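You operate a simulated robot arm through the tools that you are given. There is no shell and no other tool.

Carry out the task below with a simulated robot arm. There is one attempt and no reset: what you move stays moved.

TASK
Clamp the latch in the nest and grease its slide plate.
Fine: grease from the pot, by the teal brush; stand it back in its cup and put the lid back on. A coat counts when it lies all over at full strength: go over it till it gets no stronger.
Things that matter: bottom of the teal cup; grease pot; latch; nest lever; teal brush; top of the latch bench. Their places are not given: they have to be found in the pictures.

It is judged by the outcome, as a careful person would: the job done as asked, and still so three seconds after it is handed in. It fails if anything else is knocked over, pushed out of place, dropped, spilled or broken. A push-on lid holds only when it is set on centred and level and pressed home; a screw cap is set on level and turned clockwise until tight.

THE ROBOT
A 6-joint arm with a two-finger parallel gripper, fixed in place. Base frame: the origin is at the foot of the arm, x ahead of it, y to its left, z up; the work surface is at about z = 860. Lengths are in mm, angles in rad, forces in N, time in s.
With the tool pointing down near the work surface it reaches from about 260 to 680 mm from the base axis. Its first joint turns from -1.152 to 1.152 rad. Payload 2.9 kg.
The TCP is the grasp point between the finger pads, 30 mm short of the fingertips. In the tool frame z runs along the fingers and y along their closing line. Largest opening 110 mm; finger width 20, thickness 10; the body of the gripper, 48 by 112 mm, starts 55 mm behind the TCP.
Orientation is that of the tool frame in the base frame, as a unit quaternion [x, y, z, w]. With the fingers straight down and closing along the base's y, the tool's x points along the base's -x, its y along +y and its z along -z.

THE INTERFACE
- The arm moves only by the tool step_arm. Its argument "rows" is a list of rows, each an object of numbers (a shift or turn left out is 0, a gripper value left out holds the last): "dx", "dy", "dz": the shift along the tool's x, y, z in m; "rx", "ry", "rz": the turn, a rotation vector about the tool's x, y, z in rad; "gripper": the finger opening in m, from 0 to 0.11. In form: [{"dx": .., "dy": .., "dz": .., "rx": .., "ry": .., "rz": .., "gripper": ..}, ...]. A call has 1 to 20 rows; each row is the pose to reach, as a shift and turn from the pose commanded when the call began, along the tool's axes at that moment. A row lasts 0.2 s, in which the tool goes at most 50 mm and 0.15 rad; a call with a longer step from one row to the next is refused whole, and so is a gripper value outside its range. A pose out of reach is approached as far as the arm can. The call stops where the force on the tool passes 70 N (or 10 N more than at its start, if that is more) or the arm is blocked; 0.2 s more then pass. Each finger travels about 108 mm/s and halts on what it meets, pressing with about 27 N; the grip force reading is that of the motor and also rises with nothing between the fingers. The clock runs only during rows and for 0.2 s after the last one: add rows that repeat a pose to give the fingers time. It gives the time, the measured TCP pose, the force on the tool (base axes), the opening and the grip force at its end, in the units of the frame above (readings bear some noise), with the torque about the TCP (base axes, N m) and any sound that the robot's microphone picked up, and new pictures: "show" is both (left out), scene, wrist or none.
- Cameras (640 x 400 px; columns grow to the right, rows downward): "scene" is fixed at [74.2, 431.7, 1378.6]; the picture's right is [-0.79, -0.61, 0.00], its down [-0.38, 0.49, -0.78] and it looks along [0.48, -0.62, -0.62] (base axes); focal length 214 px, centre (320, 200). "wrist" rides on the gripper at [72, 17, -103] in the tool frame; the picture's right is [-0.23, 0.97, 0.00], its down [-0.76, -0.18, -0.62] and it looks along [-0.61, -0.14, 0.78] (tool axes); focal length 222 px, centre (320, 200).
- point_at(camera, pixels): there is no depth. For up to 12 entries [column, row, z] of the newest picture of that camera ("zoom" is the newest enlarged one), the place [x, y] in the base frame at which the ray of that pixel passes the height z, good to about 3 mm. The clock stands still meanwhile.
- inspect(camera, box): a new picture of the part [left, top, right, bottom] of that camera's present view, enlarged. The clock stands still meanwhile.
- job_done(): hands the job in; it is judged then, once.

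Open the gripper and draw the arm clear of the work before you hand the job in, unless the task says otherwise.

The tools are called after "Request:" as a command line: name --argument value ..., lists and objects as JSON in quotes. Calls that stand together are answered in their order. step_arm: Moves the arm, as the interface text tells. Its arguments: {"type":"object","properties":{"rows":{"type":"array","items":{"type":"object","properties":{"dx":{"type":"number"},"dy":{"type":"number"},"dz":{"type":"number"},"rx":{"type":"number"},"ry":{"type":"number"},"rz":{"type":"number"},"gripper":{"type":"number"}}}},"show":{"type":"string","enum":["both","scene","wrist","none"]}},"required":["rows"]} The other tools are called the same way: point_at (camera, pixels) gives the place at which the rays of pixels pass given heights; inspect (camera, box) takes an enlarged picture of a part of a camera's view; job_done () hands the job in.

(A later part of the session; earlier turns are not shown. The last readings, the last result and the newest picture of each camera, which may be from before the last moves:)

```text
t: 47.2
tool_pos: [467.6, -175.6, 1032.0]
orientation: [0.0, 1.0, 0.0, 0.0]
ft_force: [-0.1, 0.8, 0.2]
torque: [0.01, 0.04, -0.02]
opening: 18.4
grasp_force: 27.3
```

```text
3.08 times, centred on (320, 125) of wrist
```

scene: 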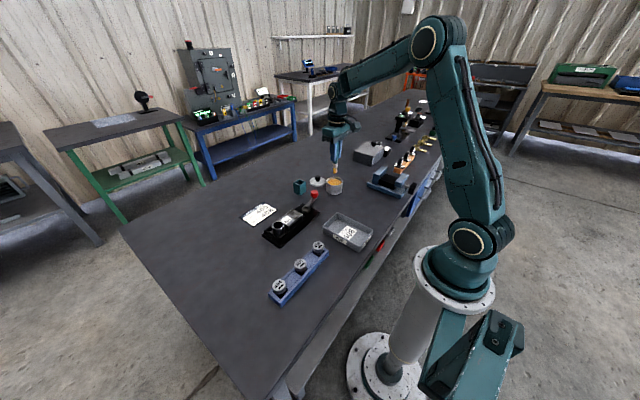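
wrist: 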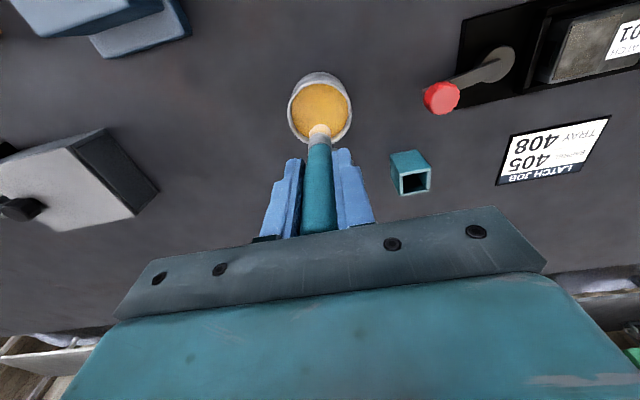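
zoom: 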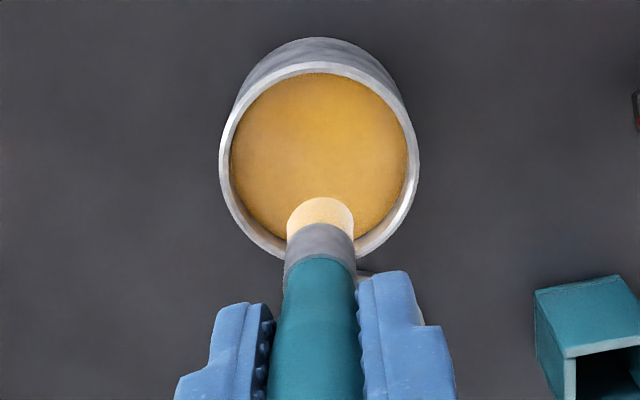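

The brush is loaded evenly and still straight. I carry it at this height over to the plate at about (465, 62).

Request:
step_arm --rows '[{"dx": 0.0005, "dy": 0.035}, {"dx": 0.001, "dy": 0.075}, {"dx": 0.0015, "dy": 0.115}, {"dx": 0.002, "dy": 0.155}, {"dx": 0.0025, "dy": 0.195}, {"dx": 0.003, "dy": 0.237}, {"dx": 0.003, "dy": 0.237}]'

Request:
inspect --camera "wrist" --box '[250, 60, 390, 190]'

Request:
inspect --camera "scene" --box '[268, 190, 322, 235]'

```text
t: 48.8
tool_pos: [464.3, 62.0, 1028.4]
orientation: [0.0, 1.0, 0.001, 0.0]
ft_force: [0.3, 0.3, -0.4]
torque: [0.0, -0.01, -0.02]
opening: 18.2
grasp_force: 26.9
```

scene: 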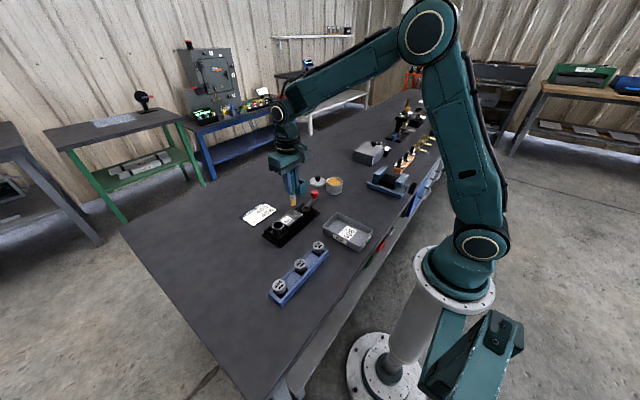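
wrist: 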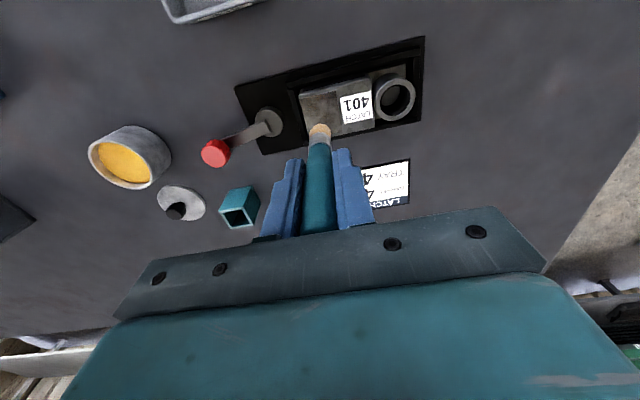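

```text
3.08 times, centred on (320, 125) of wrist
```

zoom: 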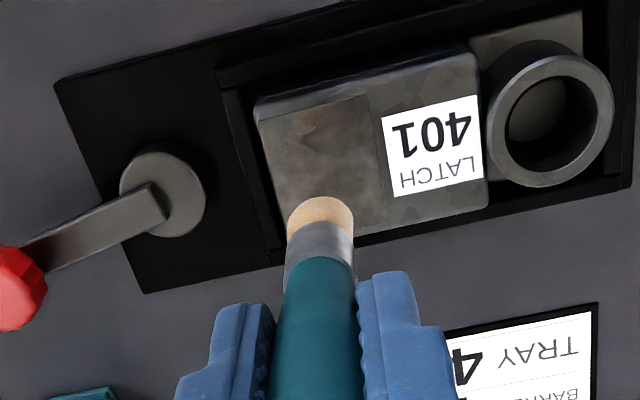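

```text
8.89 times, centred on (295, 212) of scene
```

zoom: 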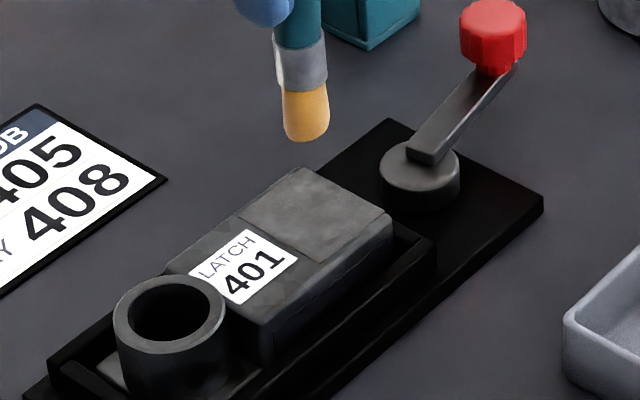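

The plate's four corners are clear in the scene zoom; I query them at z=900, plus the bristle tip.

Request:
point_at --camera "zoom" --pixels '[[305, 168, 900], [387, 213, 900], [318, 263, 900], [238, 213, 900], [312, 215, 900], [305, 140, 930], [305, 140, 935], [305, 140, 940]]'

Request:
point_at --camera "wrist" --pixels '[[299.0, 96, 900], [337.5, 88.5, 900], [342.5, 133, 900], [323.2, 93, 900], [340, 110, 900]]'

```text
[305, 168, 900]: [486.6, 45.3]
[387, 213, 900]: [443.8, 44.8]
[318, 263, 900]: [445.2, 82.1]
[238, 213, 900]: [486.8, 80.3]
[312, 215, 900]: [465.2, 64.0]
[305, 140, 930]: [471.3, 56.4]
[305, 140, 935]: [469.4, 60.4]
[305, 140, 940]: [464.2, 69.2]
```

```text
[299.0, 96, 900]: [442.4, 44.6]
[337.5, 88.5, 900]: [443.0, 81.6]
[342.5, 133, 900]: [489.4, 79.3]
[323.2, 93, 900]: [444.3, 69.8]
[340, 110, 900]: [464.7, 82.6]
```

Plate is x 444–487, y 45–81, centre (465,63). I lower at its centre to just above contact.

Request:
step_arm --rows '[{"dz": 0.015}, {"dz": 0.028}, {"dz": 0.034}, {"dz": 0.036}]' --show "none"

Request:
inspect --camera "scene" --box '[275, 190, 315, 225]'

```text
t: 49.8
tool_pos: [464.2, 62.3, 994.8]
orientation: [0.0, 1.0, -0.001, 0.0]
ft_force: [-0.5, 0.9, -0.7]
torque: [0.01, -0.04, 0.01]
opening: 18.3
grasp_force: 27.4
```

```text
11.43 times, centred on (295, 208) of scene
```

zoom: 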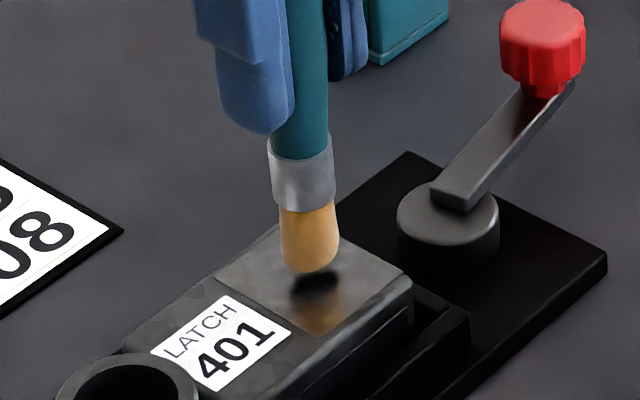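

The tip is a few millimetres above the plate. I lower in 1.5 mm steps to light contact.

Request:
step_arm --rows '[{"dz": 0.0015}, {"dz": 0.003}, {"dz": 0.0045}]' --show "none"

Request:
inspect --camera "scene" --box '[275, 190, 315, 225]'

```text
t: 50.6
tool_pos: [465.1, 61.6, 991.6]
orientation: [-0.001, 1.0, -0.001, 0.0]
ft_force: [0.2, 0.8, -0.1]
torque: [0.03, -0.03, -0.01]
opening: 18.3
grasp_force: 27.8
```

```text
11.43 times, centred on (295, 208) of scene
```

zoom: 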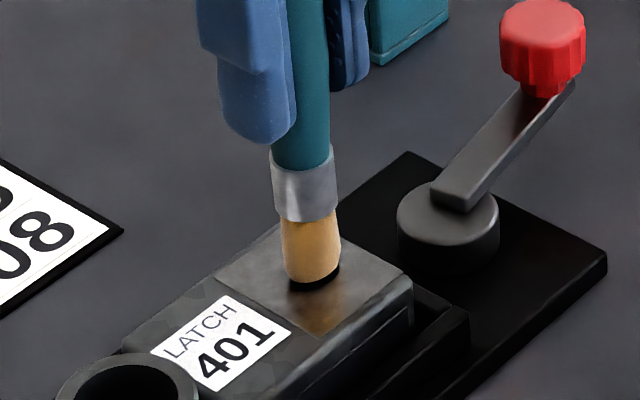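

About 1–2 mm gap left; I lower 2.5 mm more.

Request:
step_arm --rows '[{"dz": 0.001}, {"dz": 0.0018}, {"dz": 0.0025}]' --show "none"

Request:
inspect --camera "scene" --box '[275, 190, 315, 225]'

```text
t: 51.4
tool_pos: [465.4, 62.1, 989.5]
orientation: [0.0, 1.0, 0.001, 0.001]
ft_force: [-0.5, 0.3, 2.9]
torque: [0.19, -0.01, 0.04]
opening: 18.1
grasp_force: 27.6
```

```text
11.43 times, centred on (295, 208) of scene
```

zoom: 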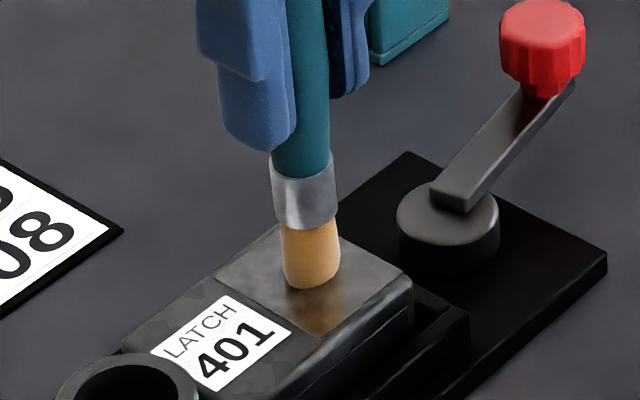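

Light contact (3 N). I add half a millimetre and paint a serpentine pass over the whole plate.

Request:
step_arm --rows '[{"dx": 0.009, "dy": -0.004, "dz": 0.0005}, {"dx": 0.017, "dy": -0.012, "dz": 0.0005}, {"dx": 0.005, "dy": -0.012, "dz": 0.0005}, {"dx": -0.007, "dy": -0.012, "dz": 0.0005}, {"dx": -0.018, "dy": -0.012, "dz": 0.0005}, {"dx": -0.018, "dy": -0.006, "dz": 0.0005}, {"dx": -0.006, "dy": -0.006, "dz": 0.0005}, {"dx": 0.006, "dy": -0.006, "dz": 0.0005}, {"dx": 0.017, "dy": -0.006, "dz": 0.0005}, {"dx": 0.017, "dy": 0.0, "dz": 0.0005}, {"dx": 0.005, "dy": 0.0, "dz": 0.0005}, {"dx": -0.007, "dy": 0.0, "dz": 0.0005}, {"dx": -0.018, "dy": 0.0, "dz": 0.0005}, {"dx": -0.018, "dy": 0.006, "dz": 0.0005}, {"dx": -0.006, "dy": 0.006, "dz": 0.0005}, {"dx": 0.006, "dy": 0.006, "dz": 0.0005}, {"dx": 0.017, "dy": 0.006, "dz": 0.0005}, {"dx": 0.017, "dy": 0.013, "dz": 0.0005}, {"dx": 0.0, "dy": 0.013, "dz": 0.0005}, {"dx": -0.018, "dy": 0.013, "dz": 0.0005}]'

Request:
inspect --camera "scene" --box '[275, 190, 315, 225]'

```text
t: 55.6
tool_pos: [481.5, 73.3, 990.1]
orientation: [0.0, 1.0, -0.001, -0.001]
ft_force: [-0.1, 0.1, -1.1]
torque: [0.0, 0.01, 0.0]
opening: 18.4
grasp_force: 27.2
```

scene: 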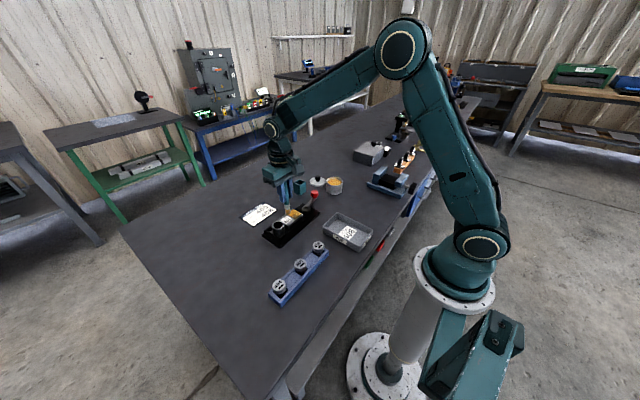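
wrist: 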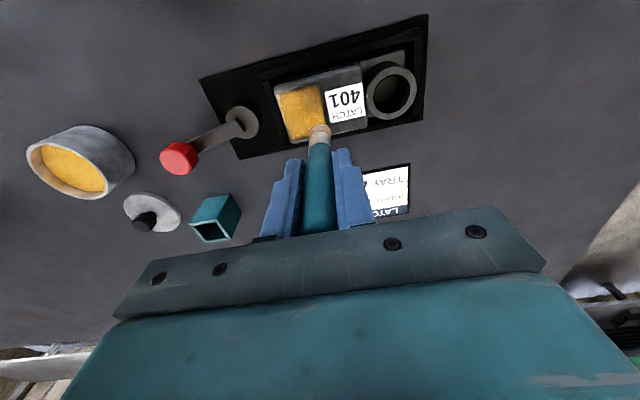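

```text
11.43 times, centred on (295, 208) of scene
```

zoom: 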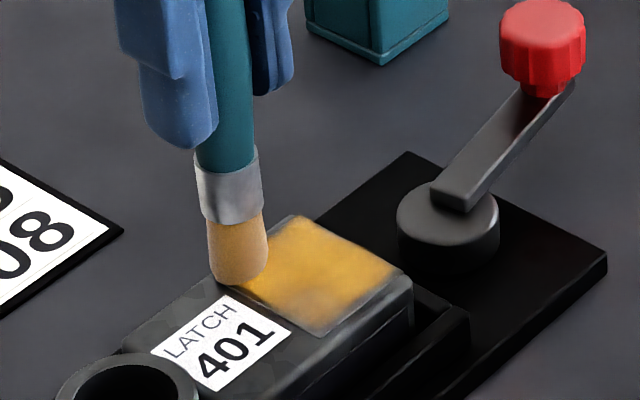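

A strong yellow coat lies on most of the plate, weaker at the +y side; bristles look depleted. I zoom the wrist view to judge the coat.

Request:
inspect --camera "wrist" --box '[265, 60, 375, 150]'

```text
4.44 times, centred on (320, 105) of wrist
```

zoom: 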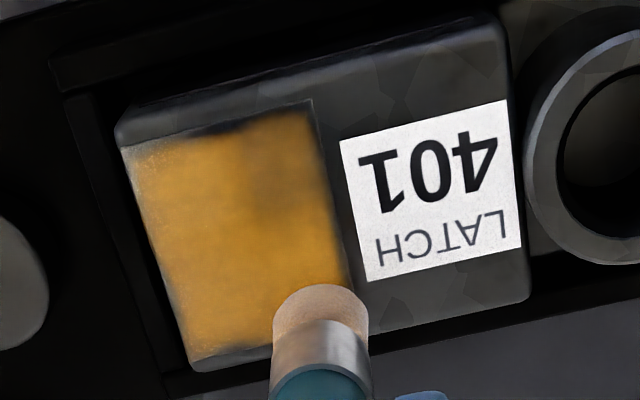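

Edges (near x≈445, y≈45 and the +y side) are still thin. I reload: raise, go to the pot, dip lightly, and lift out.

Request:
step_arm --rows '[{"dz": -0.02}, {"dz": -0.0435}, {"dx": 0.0025, "dy": -0.042, "dz": -0.0435}, {"dx": 0.005, "dy": -0.084, "dz": -0.0435}, {"dx": 0.0075, "dy": -0.126, "dz": -0.0435}, {"dx": 0.01, "dy": -0.168, "dz": -0.0435}, {"dx": 0.0125, "dy": -0.21, "dz": -0.0435}, {"dx": 0.015, "dy": -0.25, "dz": -0.0435}, {"dx": 0.015, "dy": -0.25, "dz": -0.0435}, {"dx": 0.015, "dy": -0.25, "dz": -0.0235}, {"dx": 0.015, "dy": -0.25, "dz": -0.0085}, {"dx": 0.015, "dy": -0.25, "dz": 0.0015}, {"dx": 0.015, "dy": -0.25, "dz": 0.0045}, {"dx": 0.015, "dy": -0.25, "dz": 0.0065}, {"dx": 0.015, "dy": -0.25, "dz": 0.0065}]' --show "wrist"

Request:
inspect --camera "scene" --box '[310, 160, 360, 200]'

```text
t: 58.8
tool_pos: [467.4, -174.3, 982.6]
orientation: [-0.001, 1.0, -0.001, 0.002]
ft_force: [2.7, 3.4, 19.2]
torque: [0.47, -0.33, 0.01]
opening: 18.2
grasp_force: 27.0
```

wrist: 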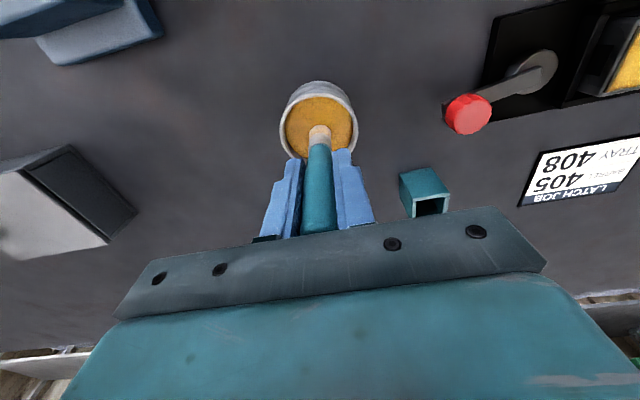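

```text
10.00 times, centred on (335, 180) of scene
```

zoom: 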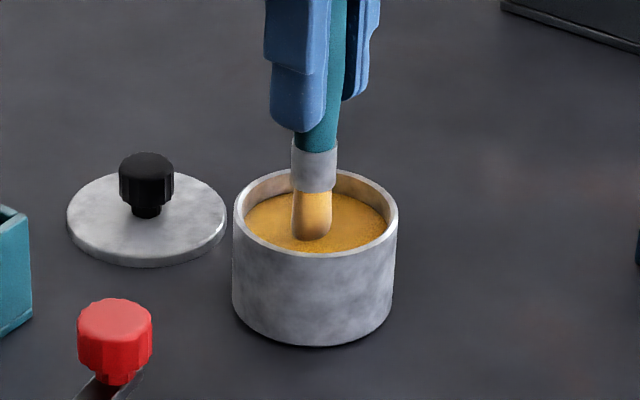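

Reloaded (19 N on the grease, tip clearly yellow). I lift out and return to just above the plate's corner.

Request:
step_arm --rows '[{"dz": -0.005}, {"dz": -0.025}, {"dz": -0.05}, {"dx": 0.003, "dy": 0.035, "dz": -0.05}, {"dx": 0.007, "dy": 0.075, "dz": -0.05}, {"dx": 0.01, "dy": 0.115, "dz": -0.05}, {"dx": 0.014, "dy": 0.155, "dz": -0.05}, {"dx": 0.018, "dy": 0.195, "dz": -0.05}, {"dx": 0.021, "dy": 0.225, "dz": -0.05}, {"dx": 0.021, "dy": 0.225, "dz": -0.03}, {"dx": 0.021, "dy": 0.225, "dz": -0.01}, {"dx": 0.021, "dy": 0.225, "dz": -0.007}, {"dx": 0.021, "dy": 0.225, "dz": -0.006}]' --show "wrist"

Request:
inspect --camera "scene" --box '[275, 190, 315, 225]'

```text
t: 61.6
tool_pos: [445.6, 52.2, 987.7]
orientation: [0.0, 1.0, 0.0, 0.001]
ft_force: [-1.0, 0.5, 2.9]
torque: [0.08, 0.03, 0.03]
opening: 18.3
grasp_force: 27.1
```

wrist: 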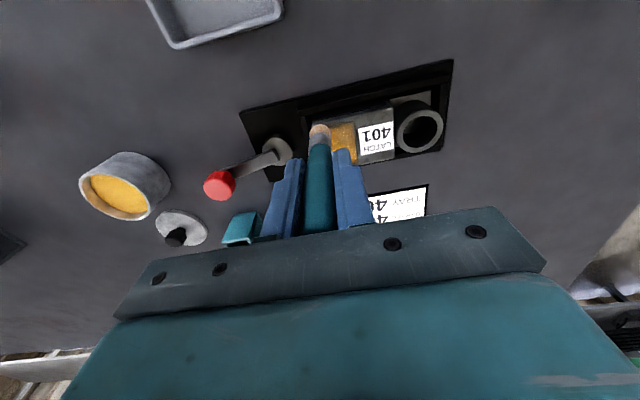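

```text
11.43 times, centred on (295, 208) of scene
```

zoom: 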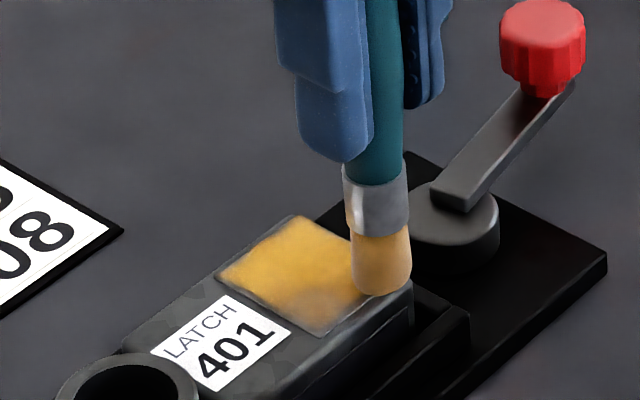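

Light contact at the corner (2.9 N). I paint the second pass with strokes along y, reaching nearer the edges.

Request:
step_arm --rows '[{"dx": 0.001, "dy": -0.002, "dz": 0.0005}, {"dx": 0.001, "dy": 0.013, "dz": 0.0005}, {"dx": 0.001, "dy": 0.028, "dz": 0.0005}, {"dx": -0.005, "dy": 0.028, "dz": 0.0005}, {"dx": -0.005, "dy": 0.013, "dz": 0.0005}, {"dx": -0.005, "dy": -0.002, "dz": 0.0005}, {"dx": -0.011, "dy": -0.002, "dz": 0.0005}, {"dx": -0.011, "dy": 0.013, "dz": 0.0005}, {"dx": -0.011, "dy": 0.028, "dz": 0.0005}, {"dx": -0.017, "dy": 0.028, "dz": 0.0005}, {"dx": -0.017, "dy": 0.013, "dz": 0.0005}, {"dx": -0.017, "dy": -0.002, "dz": 0.0005}, {"dx": -0.023, "dy": -0.002, "dz": 0.0005}, {"dx": -0.023, "dy": 0.013, "dz": 0.0005}, {"dx": -0.023, "dy": 0.028, "dz": 0.0005}, {"dx": -0.029, "dy": 0.028, "dz": 0.0005}, {"dx": -0.029, "dy": 0.013, "dz": 0.0005}, {"dx": -0.029, "dy": -0.002, "dz": 0.0005}, {"dx": -0.035, "dy": -0.002, "dz": 0.0005}, {"dx": -0.035, "dy": 0.013, "dz": 0.0005}]' --show "wrist"

Request:
inspect --camera "scene" --box '[275, 190, 315, 225]'

Request:
inspect --camera "wrist" --box '[265, 60, 375, 150]'

```text
t: 65.8
tool_pos: [481.5, 61.2, 988.1]
orientation: [0.001, 1.0, -0.002, 0.002]
ft_force: [0.3, -2.8, 8.4]
torque: [-0.33, -0.1, -0.04]
opening: 18.1
grasp_force: 27.4
```

wrist: 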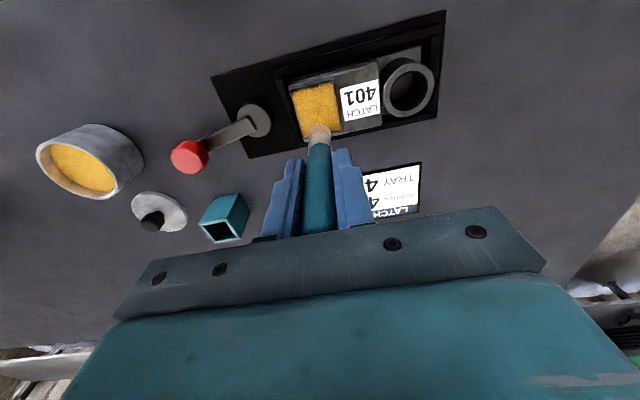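

```text
11.43 times, centred on (295, 208) of scene
```

zoom: 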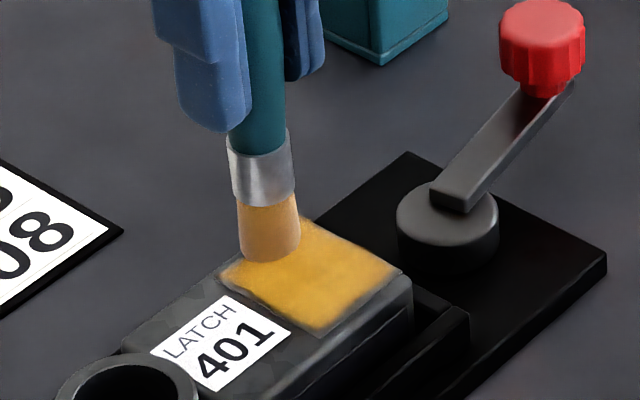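

```text
4.44 times, centred on (320, 105) of wrist
```

zoom: 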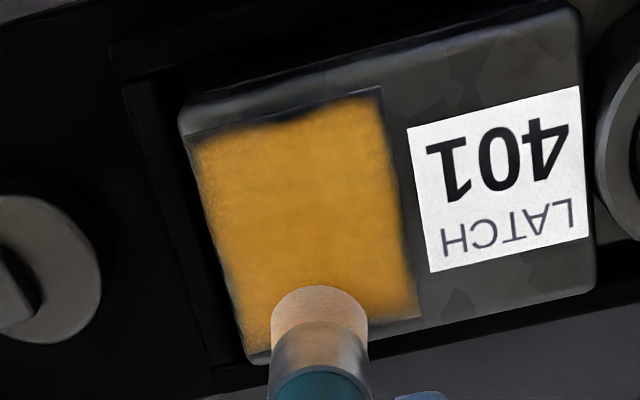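

Coverage is nearly full; thin bands remain at the near (x≈444) edge and the sides, since the tip sits ~3 mm beyond the TCP in x. I run a perimeter pass reaching further out.

Request:
step_arm --rows '[{"dx": 0.0, "dy": 0.008}, {"dx": 0.0, "dy": 0.017}, {"dx": -0.002, "dy": 0.017}, {"dx": -0.002, "dy": 0.005}, {"dx": -0.002, "dy": -0.006}, {"dx": -0.002, "dy": -0.016}, {"dx": 0.01, "dy": -0.0165}, {"dx": 0.022, "dy": -0.0165}, {"dx": 0.034, "dy": -0.0165}, {"dx": 0.042, "dy": -0.0165}, {"dx": 0.042, "dy": -0.006}, {"dx": 0.042, "dy": 0.005}, {"dx": 0.042, "dy": 0.017}, {"dx": 0.03, "dy": 0.017}, {"dx": 0.018, "dy": 0.017}, {"dx": 0.006, "dy": 0.017}, {"dx": -0.002, "dy": 0.017}, {"dx": 0.006, "dy": 0.013}, {"dx": 0.018, "dy": 0.013}, {"dx": 0.03, "dy": 0.013}]' --show "wrist"

Request:
inspect --camera "scene" --box '[275, 190, 315, 225]'

Request:
inspect --camera "wrist" --box '[265, 60, 375, 150]'

```text
t: 70.0
tool_pos: [451.6, 76.0, 988.1]
orientation: [0.0, 1.0, 0.0, 0.001]
ft_force: [3.1, -0.6, 6.0]
torque: [-0.06, -0.27, -0.02]
opening: 18.0
grasp_force: 27.0
```

wrist: 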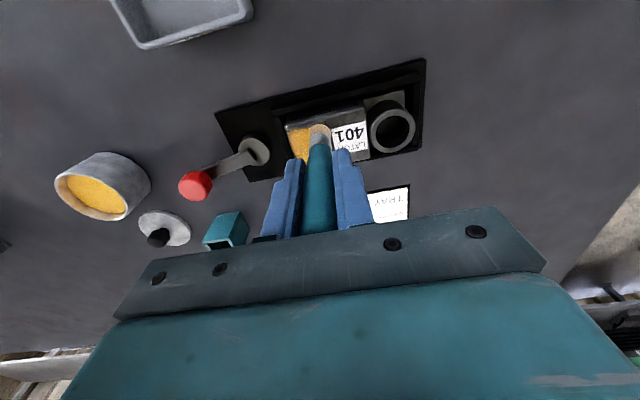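

```text
11.43 times, centred on (295, 208) of scene
```

zoom: 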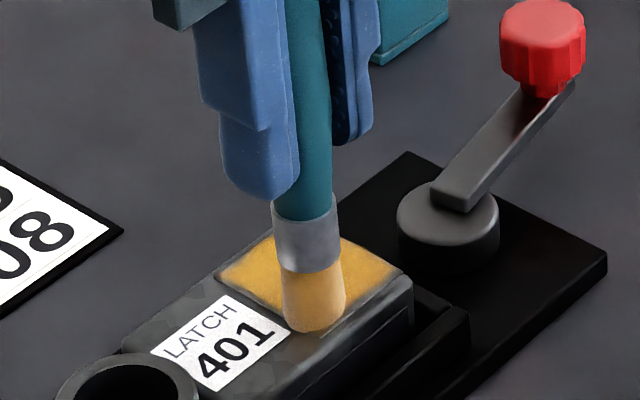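

```text
4.44 times, centred on (320, 105) of wrist
```

zoom: 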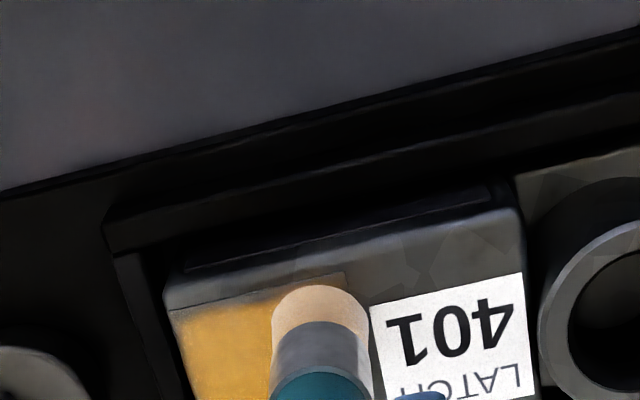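

The brush is running dry. I raise and go to the pot for another load, so the scene camera can see the bare plate.

Request:
step_arm --rows '[{"dz": -0.02}, {"dz": -0.0445}, {"dx": -0.002, "dy": -0.042, "dz": -0.0445}, {"dx": -0.0045, "dy": -0.084, "dz": -0.0445}, {"dx": -0.007, "dy": -0.126, "dz": -0.0445}, {"dx": -0.009, "dy": -0.168, "dz": -0.0445}, {"dx": -0.0115, "dy": -0.21, "dz": -0.0445}, {"dx": -0.0135, "dy": -0.25, "dz": -0.0445}, {"dx": -0.0135, "dy": -0.25, "dz": -0.0445}, {"dx": -0.0135, "dy": -0.25, "dz": -0.0245}, {"dx": -0.0135, "dy": -0.25, "dz": -0.0095}, {"dx": -0.0135, "dy": -0.25, "dz": 0.0005}, {"dx": -0.0135, "dy": -0.25, "dz": 0.0035}, {"dx": -0.0135, "dy": -0.25, "dz": 0.0055}, {"dx": -0.0135, "dy": -0.25, "dz": 0.0055}]' --show "wrist"

Request:
inspect --camera "scene" --box '[275, 195, 315, 230]'

Request:
inspect --camera "scene" --box '[310, 160, 360, 200]'

```text
t: 73.2
tool_pos: [464.1, -173.9, 983.2]
orientation: [0.001, 1.0, 0.001, 0.0]
ft_force: [-2.2, 1.1, 8.2]
torque: [0.09, 0.09, 0.02]
opening: 17.9
grasp_force: 26.7
```

wrist: 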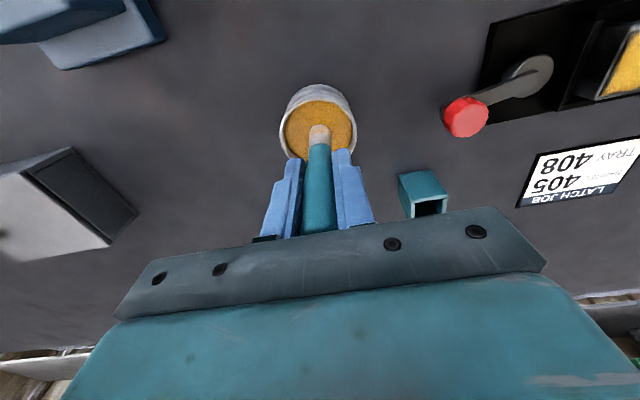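

```text
11.43 times, centred on (295, 212) of scene
```

zoom: 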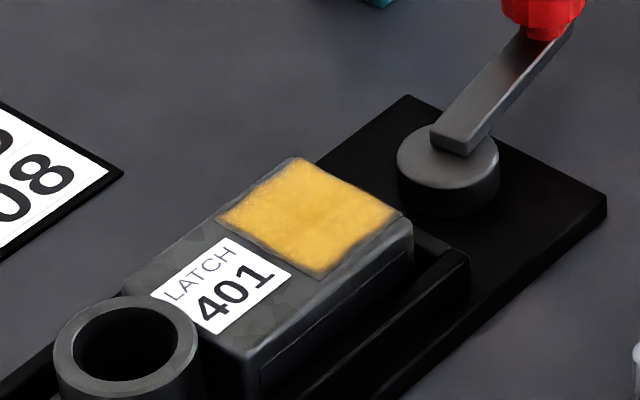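

```text
10.00 times, centred on (335, 180) of scene
```

zoom: 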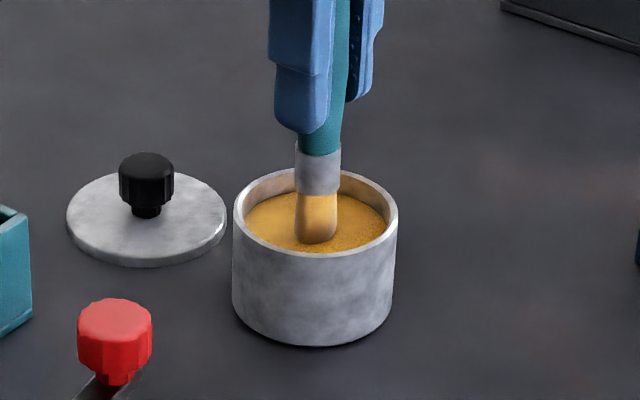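

I zoom further on the coated plate to judge evenness and edges.

Request:
inspect --camera "scene" --box '[286, 205, 304, 222]'

```text
16.00 times, centred on (295, 214) of scene
```

zoom: 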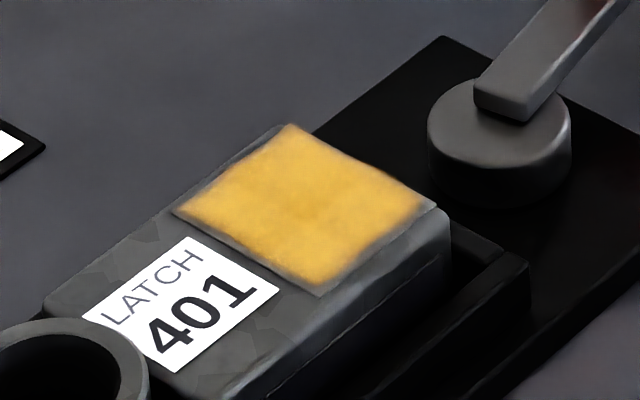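

The coat covers nearly all; thin margins remain on the x≈444 edge and the +y edge. I lift out and return to the plate's near edge with the fresh load.

Request:
step_arm --rows '[{"dz": -0.005}, {"dz": -0.025}, {"dz": -0.05}, {"dx": 0.004, "dy": 0.035, "dz": -0.05}, {"dx": 0.008, "dy": 0.075, "dz": -0.05}, {"dx": 0.013, "dy": 0.115, "dz": -0.05}, {"dx": 0.018, "dy": 0.155, "dz": -0.05}, {"dx": 0.022, "dy": 0.195, "dz": -0.05}, {"dx": 0.0255, "dy": 0.221, "dz": -0.05}, {"dx": 0.0255, "dy": 0.221, "dz": -0.03}, {"dx": 0.0255, "dy": 0.221, "dz": -0.01}, {"dx": 0.0255, "dy": 0.221, "dz": -0.007}, {"dx": 0.0255, "dy": 0.221, "dz": -0.006}]' --show "wrist"

Request:
inspect --camera "scene" --box '[275, 190, 315, 225]'

Request:
inspect --camera "wrist" --box '[275, 80, 385, 170]'

```text
t: 76.0
tool_pos: [437.5, 49.1, 986.9]
orientation: [0.001, 1.0, -0.001, 0.0]
ft_force: [-1.6, 0.2, 2.5]
torque: [-0.03, 0.11, -0.02]
opening: 18.0
grasp_force: 26.7
```

wrist: 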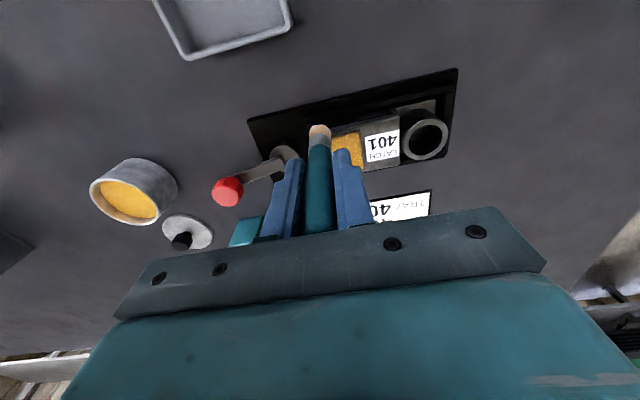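

```text
11.43 times, centred on (295, 208) of scene
```

zoom: 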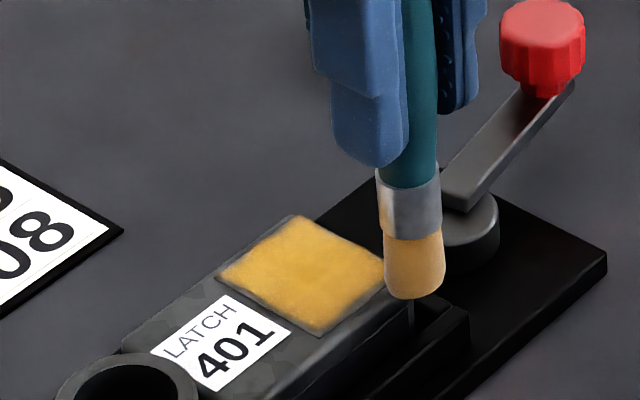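

```text
4.44 times, centred on (330, 125) of wrist
```

zoom: 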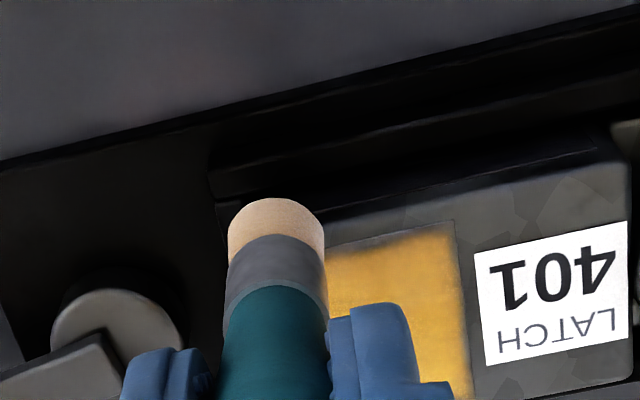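

The tip is at the block's very corner (about x 440). I move inward to x≈443 and run loaded edge strokes around the perimeter with slightly more pressure.

Request:
step_arm --rows '[{"dx": -0.003, "dy": 0.0, "dz": 0.0}, {"dx": -0.003, "dy": 0.008, "dz": 0.0005}, {"dx": -0.003, "dy": 0.016, "dz": 0.0008}, {"dx": -0.003, "dy": 0.024, "dz": 0.0008}, {"dx": -0.003, "dy": 0.033, "dz": 0.0008}, {"dx": -0.006, "dy": 0.033, "dz": 0.0008}, {"dx": -0.006, "dy": 0.024, "dz": 0.0008}, {"dx": -0.006, "dy": 0.016, "dz": 0.0008}, {"dx": -0.006, "dy": 0.008, "dz": 0.0008}, {"dx": -0.006, "dy": -0.001, "dz": 0.0008}, {"dx": -0.018, "dy": -0.001, "dz": 0.0008}, {"dx": -0.03, "dy": -0.001, "dz": 0.0008}, {"dx": -0.042, "dy": -0.001, "dz": 0.0008}, {"dx": -0.046, "dy": -0.001, "dz": 0.0008}, {"dx": -0.046, "dy": 0.01, "dz": 0.0008}, {"dx": -0.046, "dy": 0.021, "dz": 0.0008}, {"dx": -0.046, "dy": 0.033, "dz": 0.0008}, {"dx": -0.034, "dy": 0.033, "dz": 0.0008}, {"dx": -0.022, "dy": 0.033, "dz": 0.0008}, {"dx": -0.01, "dy": 0.033, "dz": 0.0008}]' --show "wrist"

Request:
inspect --camera "scene" --box '[275, 190, 315, 225]'

Request:
inspect --camera "wrist" --box '[265, 80, 375, 170]'

```text
t: 80.2
tool_pos: [449.5, 80.3, 987.3]
orientation: [0.0, 1.0, 0.0, -0.001]
ft_force: [1.7, -0.4, 4.9]
torque: [-0.01, -0.23, -0.04]
opening: 18.0
grasp_force: 27.1
```

wrist: 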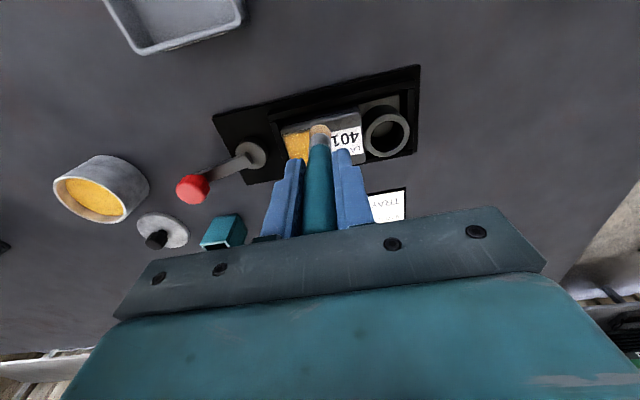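

```text
11.43 times, centred on (295, 208) of scene
```

zoom: 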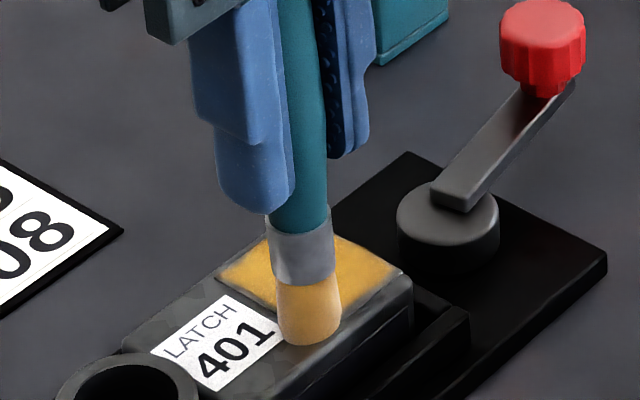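

```text
4.44 times, centred on (320, 125) of wrist
```

zoom: 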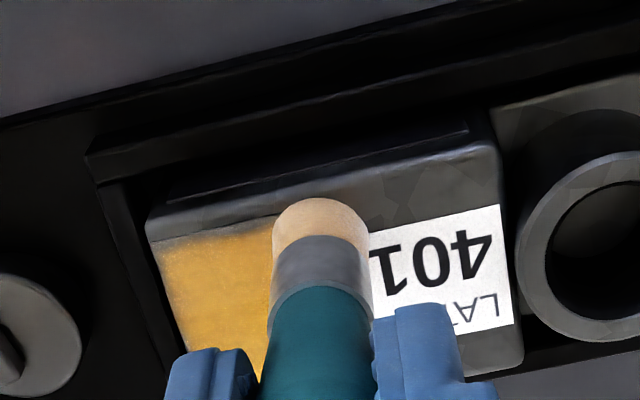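

I add an interior pass along x before the next reload.

Request:
step_arm --rows '[{"dx": 0.0, "dy": -0.006}, {"dx": -0.012, "dy": -0.006}, {"dx": -0.024, "dy": -0.006}, {"dx": -0.035, "dy": -0.006}, {"dx": -0.035, "dy": -0.012}, {"dx": -0.023, "dy": -0.012}, {"dx": -0.011, "dy": -0.012}, {"dx": 0.004, "dy": -0.012}, {"dx": 0.004, "dy": -0.018}, {"dx": -0.009, "dy": -0.018}, {"dx": -0.022, "dy": -0.018}, {"dx": -0.035, "dy": -0.018}, {"dx": -0.035, "dy": -0.024}, {"dx": -0.022, "dy": -0.024}, {"dx": -0.009, "dy": -0.024}, {"dx": 0.004, "dy": -0.024}, {"dx": 0.004, "dy": -0.03}, {"dx": -0.009, "dy": -0.03}, {"dx": -0.022, "dy": -0.03}, {"dx": -0.035, "dy": -0.03}]' --show "wrist"

Request:
inspect --camera "wrist" --box '[265, 60, 375, 150]'

Request:
inspect --camera "scene" --box '[284, 200, 306, 220]'

```text
t: 84.4
tool_pos: [482.3, 51.9, 985.9]
orientation: [0.001, 1.0, 0.0, -0.001]
ft_force: [-1.9, 0.3, 3.2]
torque: [0.0, 0.15, -0.03]
opening: 18.1
grasp_force: 27.6
```

wrist: 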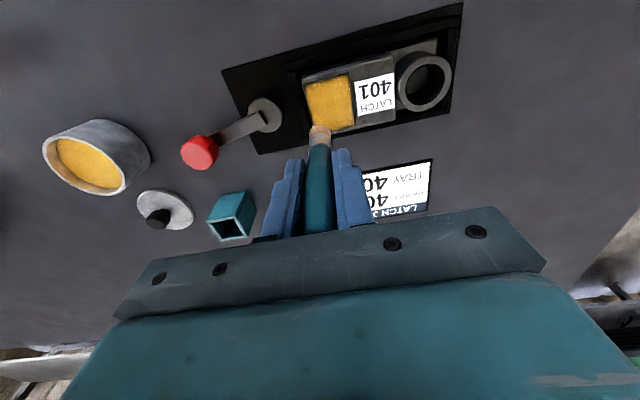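

```text
4.44 times, centred on (320, 105) of wrist
```

zoom: 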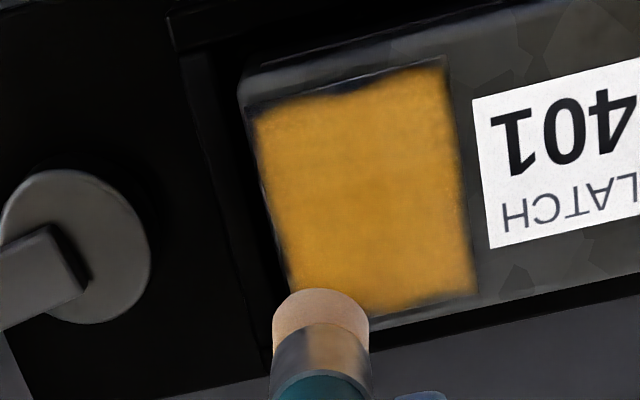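

```text
16.00 times, centred on (295, 210) of scene
```

zoom: 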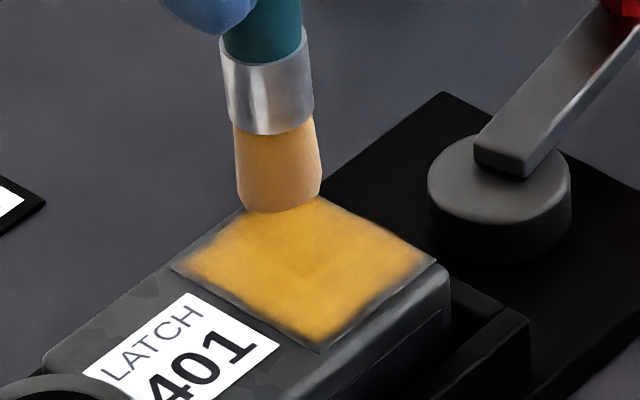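

The coat is strong across the interior, with a 1–2 mm feathered margin at edges, most at x≈444. I reload once more and will work the edges to see whether the margin shrinks.

Request:
step_arm --rows '[{"dz": -0.02}, {"dz": -0.0448}, {"dx": 0.003, "dy": -0.037, "dz": -0.0448}, {"dx": 0.0065, "dy": -0.075, "dz": -0.0448}, {"dx": 0.01, "dy": -0.112, "dz": -0.0448}, {"dx": 0.013, "dy": -0.15, "dz": -0.0448}, {"dx": 0.016, "dy": -0.187, "dz": -0.0448}, {"dx": 0.0195, "dy": -0.224, "dz": -0.0448}, {"dx": 0.0195, "dy": -0.224, "dz": -0.0448}, {"dx": 0.0195, "dy": -0.224, "dz": -0.0245}, {"dx": 0.0195, "dy": -0.224, "dz": -0.0095}, {"dx": 0.0195, "dy": -0.224, "dz": 0.0005}, {"dx": 0.0195, "dy": -0.224, "dz": 0.0035}, {"dx": 0.0195, "dy": -0.224, "dz": 0.0058}, {"dx": 0.0195, "dy": -0.224, "dz": 0.0058}]' --show "none"

Request:
inspect --camera "scene" --box '[286, 205, 304, 222]'

Request:
inspect --camera "scene" --box '[310, 160, 360, 200]'

```text
t: 87.6
tool_pos: [464.2, -173.1, 983.6]
orientation: [0.0, 1.0, -0.001, 0.001]
ft_force: [-3.4, 1.0, 13.2]
torque: [0.08, 0.22, 0.04]
opening: 17.9
grasp_force: 27.1
```

```text
16.00 times, centred on (295, 214) of scene
```

zoom: 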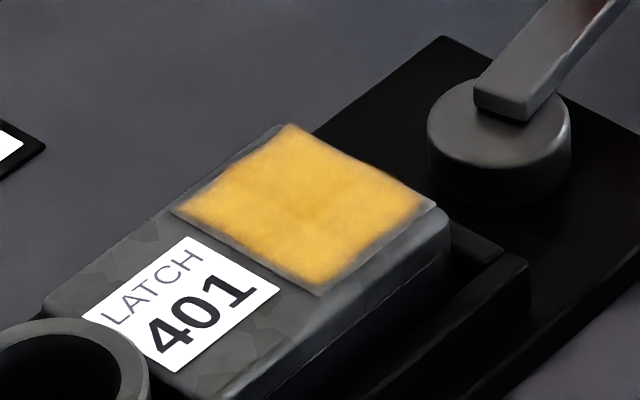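

```text
10.00 times, centred on (335, 180) of scene
```

zoom: 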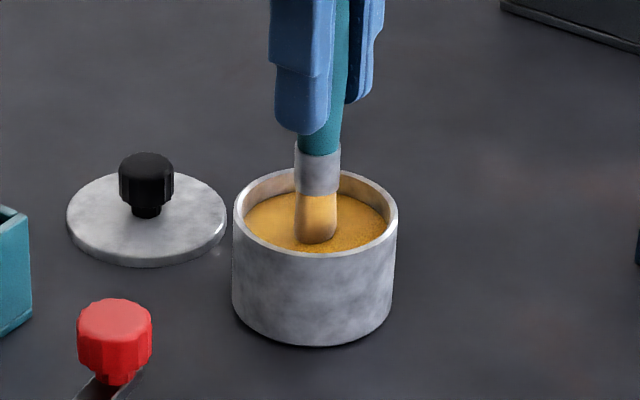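

The plate looks much as before, slightly fuller. I return with the fresh load to land on the x≈442 edge.

Request:
step_arm --rows '[{"dz": -0.005}, {"dz": -0.025}, {"dz": -0.0506}, {"dx": 0.004, "dy": 0.035, "dz": -0.0506}, {"dx": 0.008, "dy": 0.075, "dz": -0.0506}, {"dx": 0.013, "dy": 0.115, "dz": -0.0506}, {"dx": 0.018, "dy": 0.155, "dz": -0.0506}, {"dx": 0.022, "dy": 0.195, "dz": -0.0506}, {"dx": 0.0235, "dy": 0.22, "dz": -0.0506}, {"dx": 0.0235, "dy": 0.22, "dz": -0.03}, {"dx": 0.0235, "dy": 0.22, "dz": -0.011}, {"dx": 0.0235, "dy": 0.22, "dz": -0.0075}, {"dx": 0.0235, "dy": 0.22, "dz": -0.006}]' --show "none"

Request:
inspect --camera "scene" --box '[284, 200, 306, 220]'

```text
t: 90.4
tool_pos: [441.5, 46.9, 986.8]
orientation: [0.0, 1.0, 0.0, 0.0]
ft_force: [-0.2, -0.3, 1.3]
torque: [-0.02, 0.0, 0.01]
opening: 18.1
grasp_force: 26.6
```

```text
16.00 times, centred on (295, 210) of scene
```

zoom: 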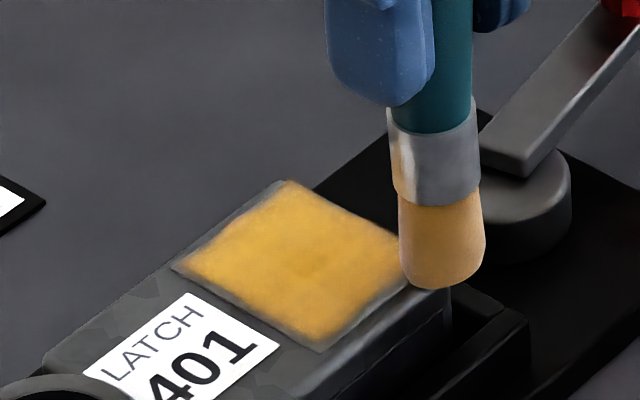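

Tip is right at the plate's corner. I stroke along the edges (x≈442–444, y≈44, x≈488, y≈81) with light pressure.

Request:
step_arm --rows '[{"dx": 0.0, "dy": 0.0, "dz": 0.0007}, {"dx": 0.0, "dy": 0.008, "dz": 0.0007}, {"dx": 0.0, "dy": 0.016, "dz": 0.0007}, {"dx": 0.0, "dy": 0.024, "dz": 0.0007}, {"dx": 0.0, "dy": 0.035, "dz": 0.0007}, {"dx": -0.002, "dy": 0.035, "dz": 0.0007}, {"dx": -0.002, "dy": 0.024, "dz": 0.0007}, {"dx": -0.002, "dy": 0.014, "dz": 0.0007}, {"dx": -0.002, "dy": 0.004, "dz": 0.0007}, {"dx": -0.002, "dy": -0.002, "dz": 0.0007}, {"dx": -0.014, "dy": -0.002, "dz": 0.0007}, {"dx": -0.026, "dy": -0.002, "dz": 0.0007}, {"dx": -0.038, "dy": -0.002, "dz": 0.0007}, {"dx": -0.046, "dy": -0.002, "dz": 0.0007}, {"dx": -0.046, "dy": 0.01, "dz": 0.0007}, {"dx": -0.046, "dy": 0.022, "dz": 0.0007}, {"dx": -0.046, "dy": 0.035, "dz": 0.0007}, {"dx": -0.034, "dy": 0.035, "dz": 0.0007}, {"dx": -0.022, "dy": 0.035, "dz": 0.0007}, {"dx": -0.01, "dy": 0.035, "dz": 0.0007}]' --show "none"

Request:
inspect --camera "scene" --box '[284, 200, 306, 220]'

Request:
inspect --camera "wrist" --box '[265, 80, 375, 170]'

```text
t: 94.6
tool_pos: [450.0, 82.0, 986.3]
orientation: [0.0, 1.0, 0.0, 0.002]
ft_force: [5.8, 0.3, 15.9]
torque: [0.02, -0.49, 0.02]
opening: 18.2
grasp_force: 26.5
```

```text
16.00 times, centred on (295, 210) of scene
```

zoom: 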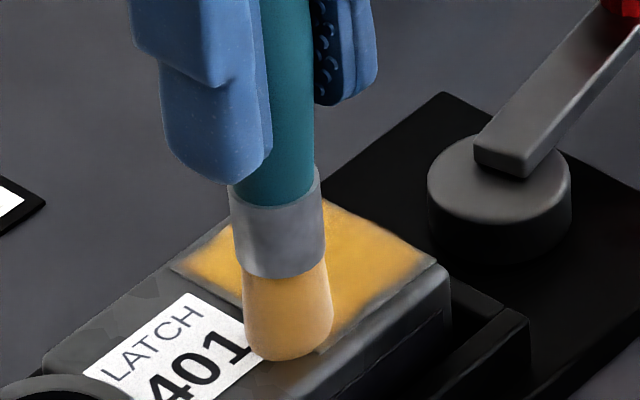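

```text
4.44 times, centred on (320, 125) of wrist
```

zoom: 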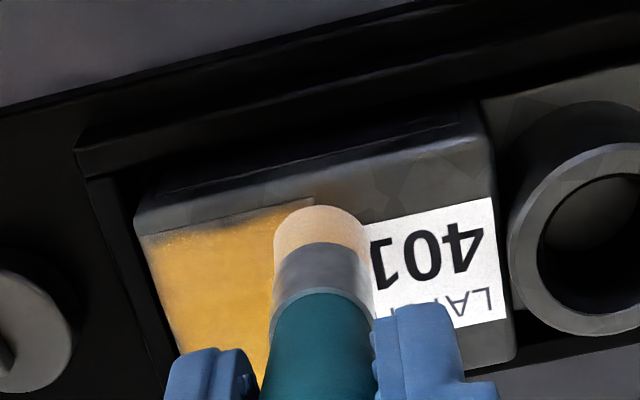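

I raise and shift aside so both cameras see the plate unobstructed.

Request:
step_arm --rows '[{"dz": -0.02}, {"dz": -0.033}, {"dx": -0.009, "dy": -0.033, "dz": -0.033}, {"dx": -0.018, "dy": -0.066, "dz": -0.033}, {"dx": -0.018, "dy": -0.066, "dz": -0.033}]' --show "wrist"

Request:
inspect --camera "wrist" --box '[340, 75, 400, 125]'

Request:
inspect --camera "scene" --box '[286, 205, 304, 222]'

```text
t: 95.8
tool_pos: [468.8, 17.0, 1018.9]
orientation: [0.0, 1.0, 0.0, 0.0]
ft_force: [0.2, -0.4, -0.7]
torque: [-0.01, 0.01, -0.01]
opening: 18.1
grasp_force: 27.0
```

wrist: 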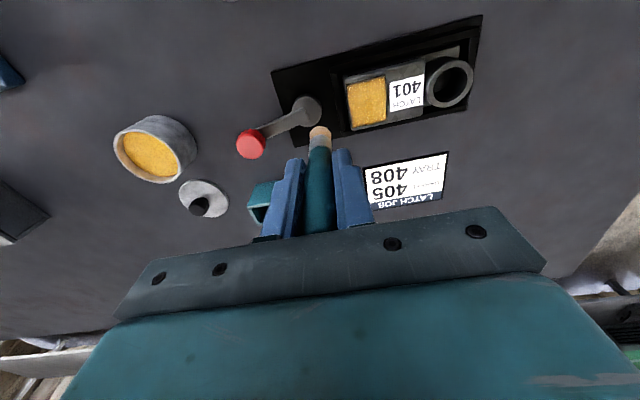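

```text
8.00 times, centred on (370, 100) of wrist
```

zoom: 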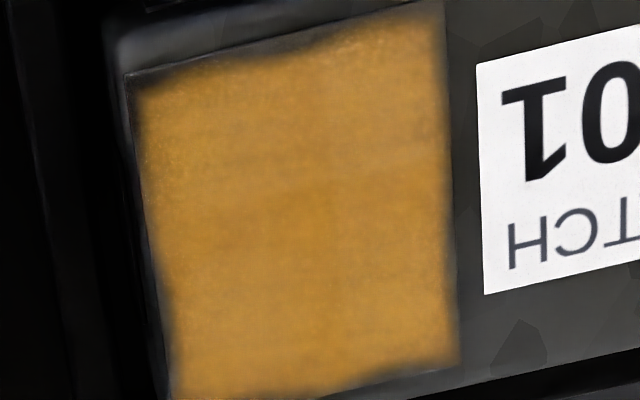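

```text
16.00 times, centred on (295, 214) of scene
```

zoom: 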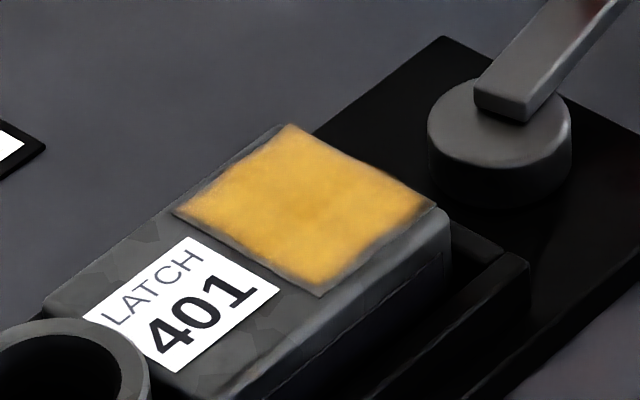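

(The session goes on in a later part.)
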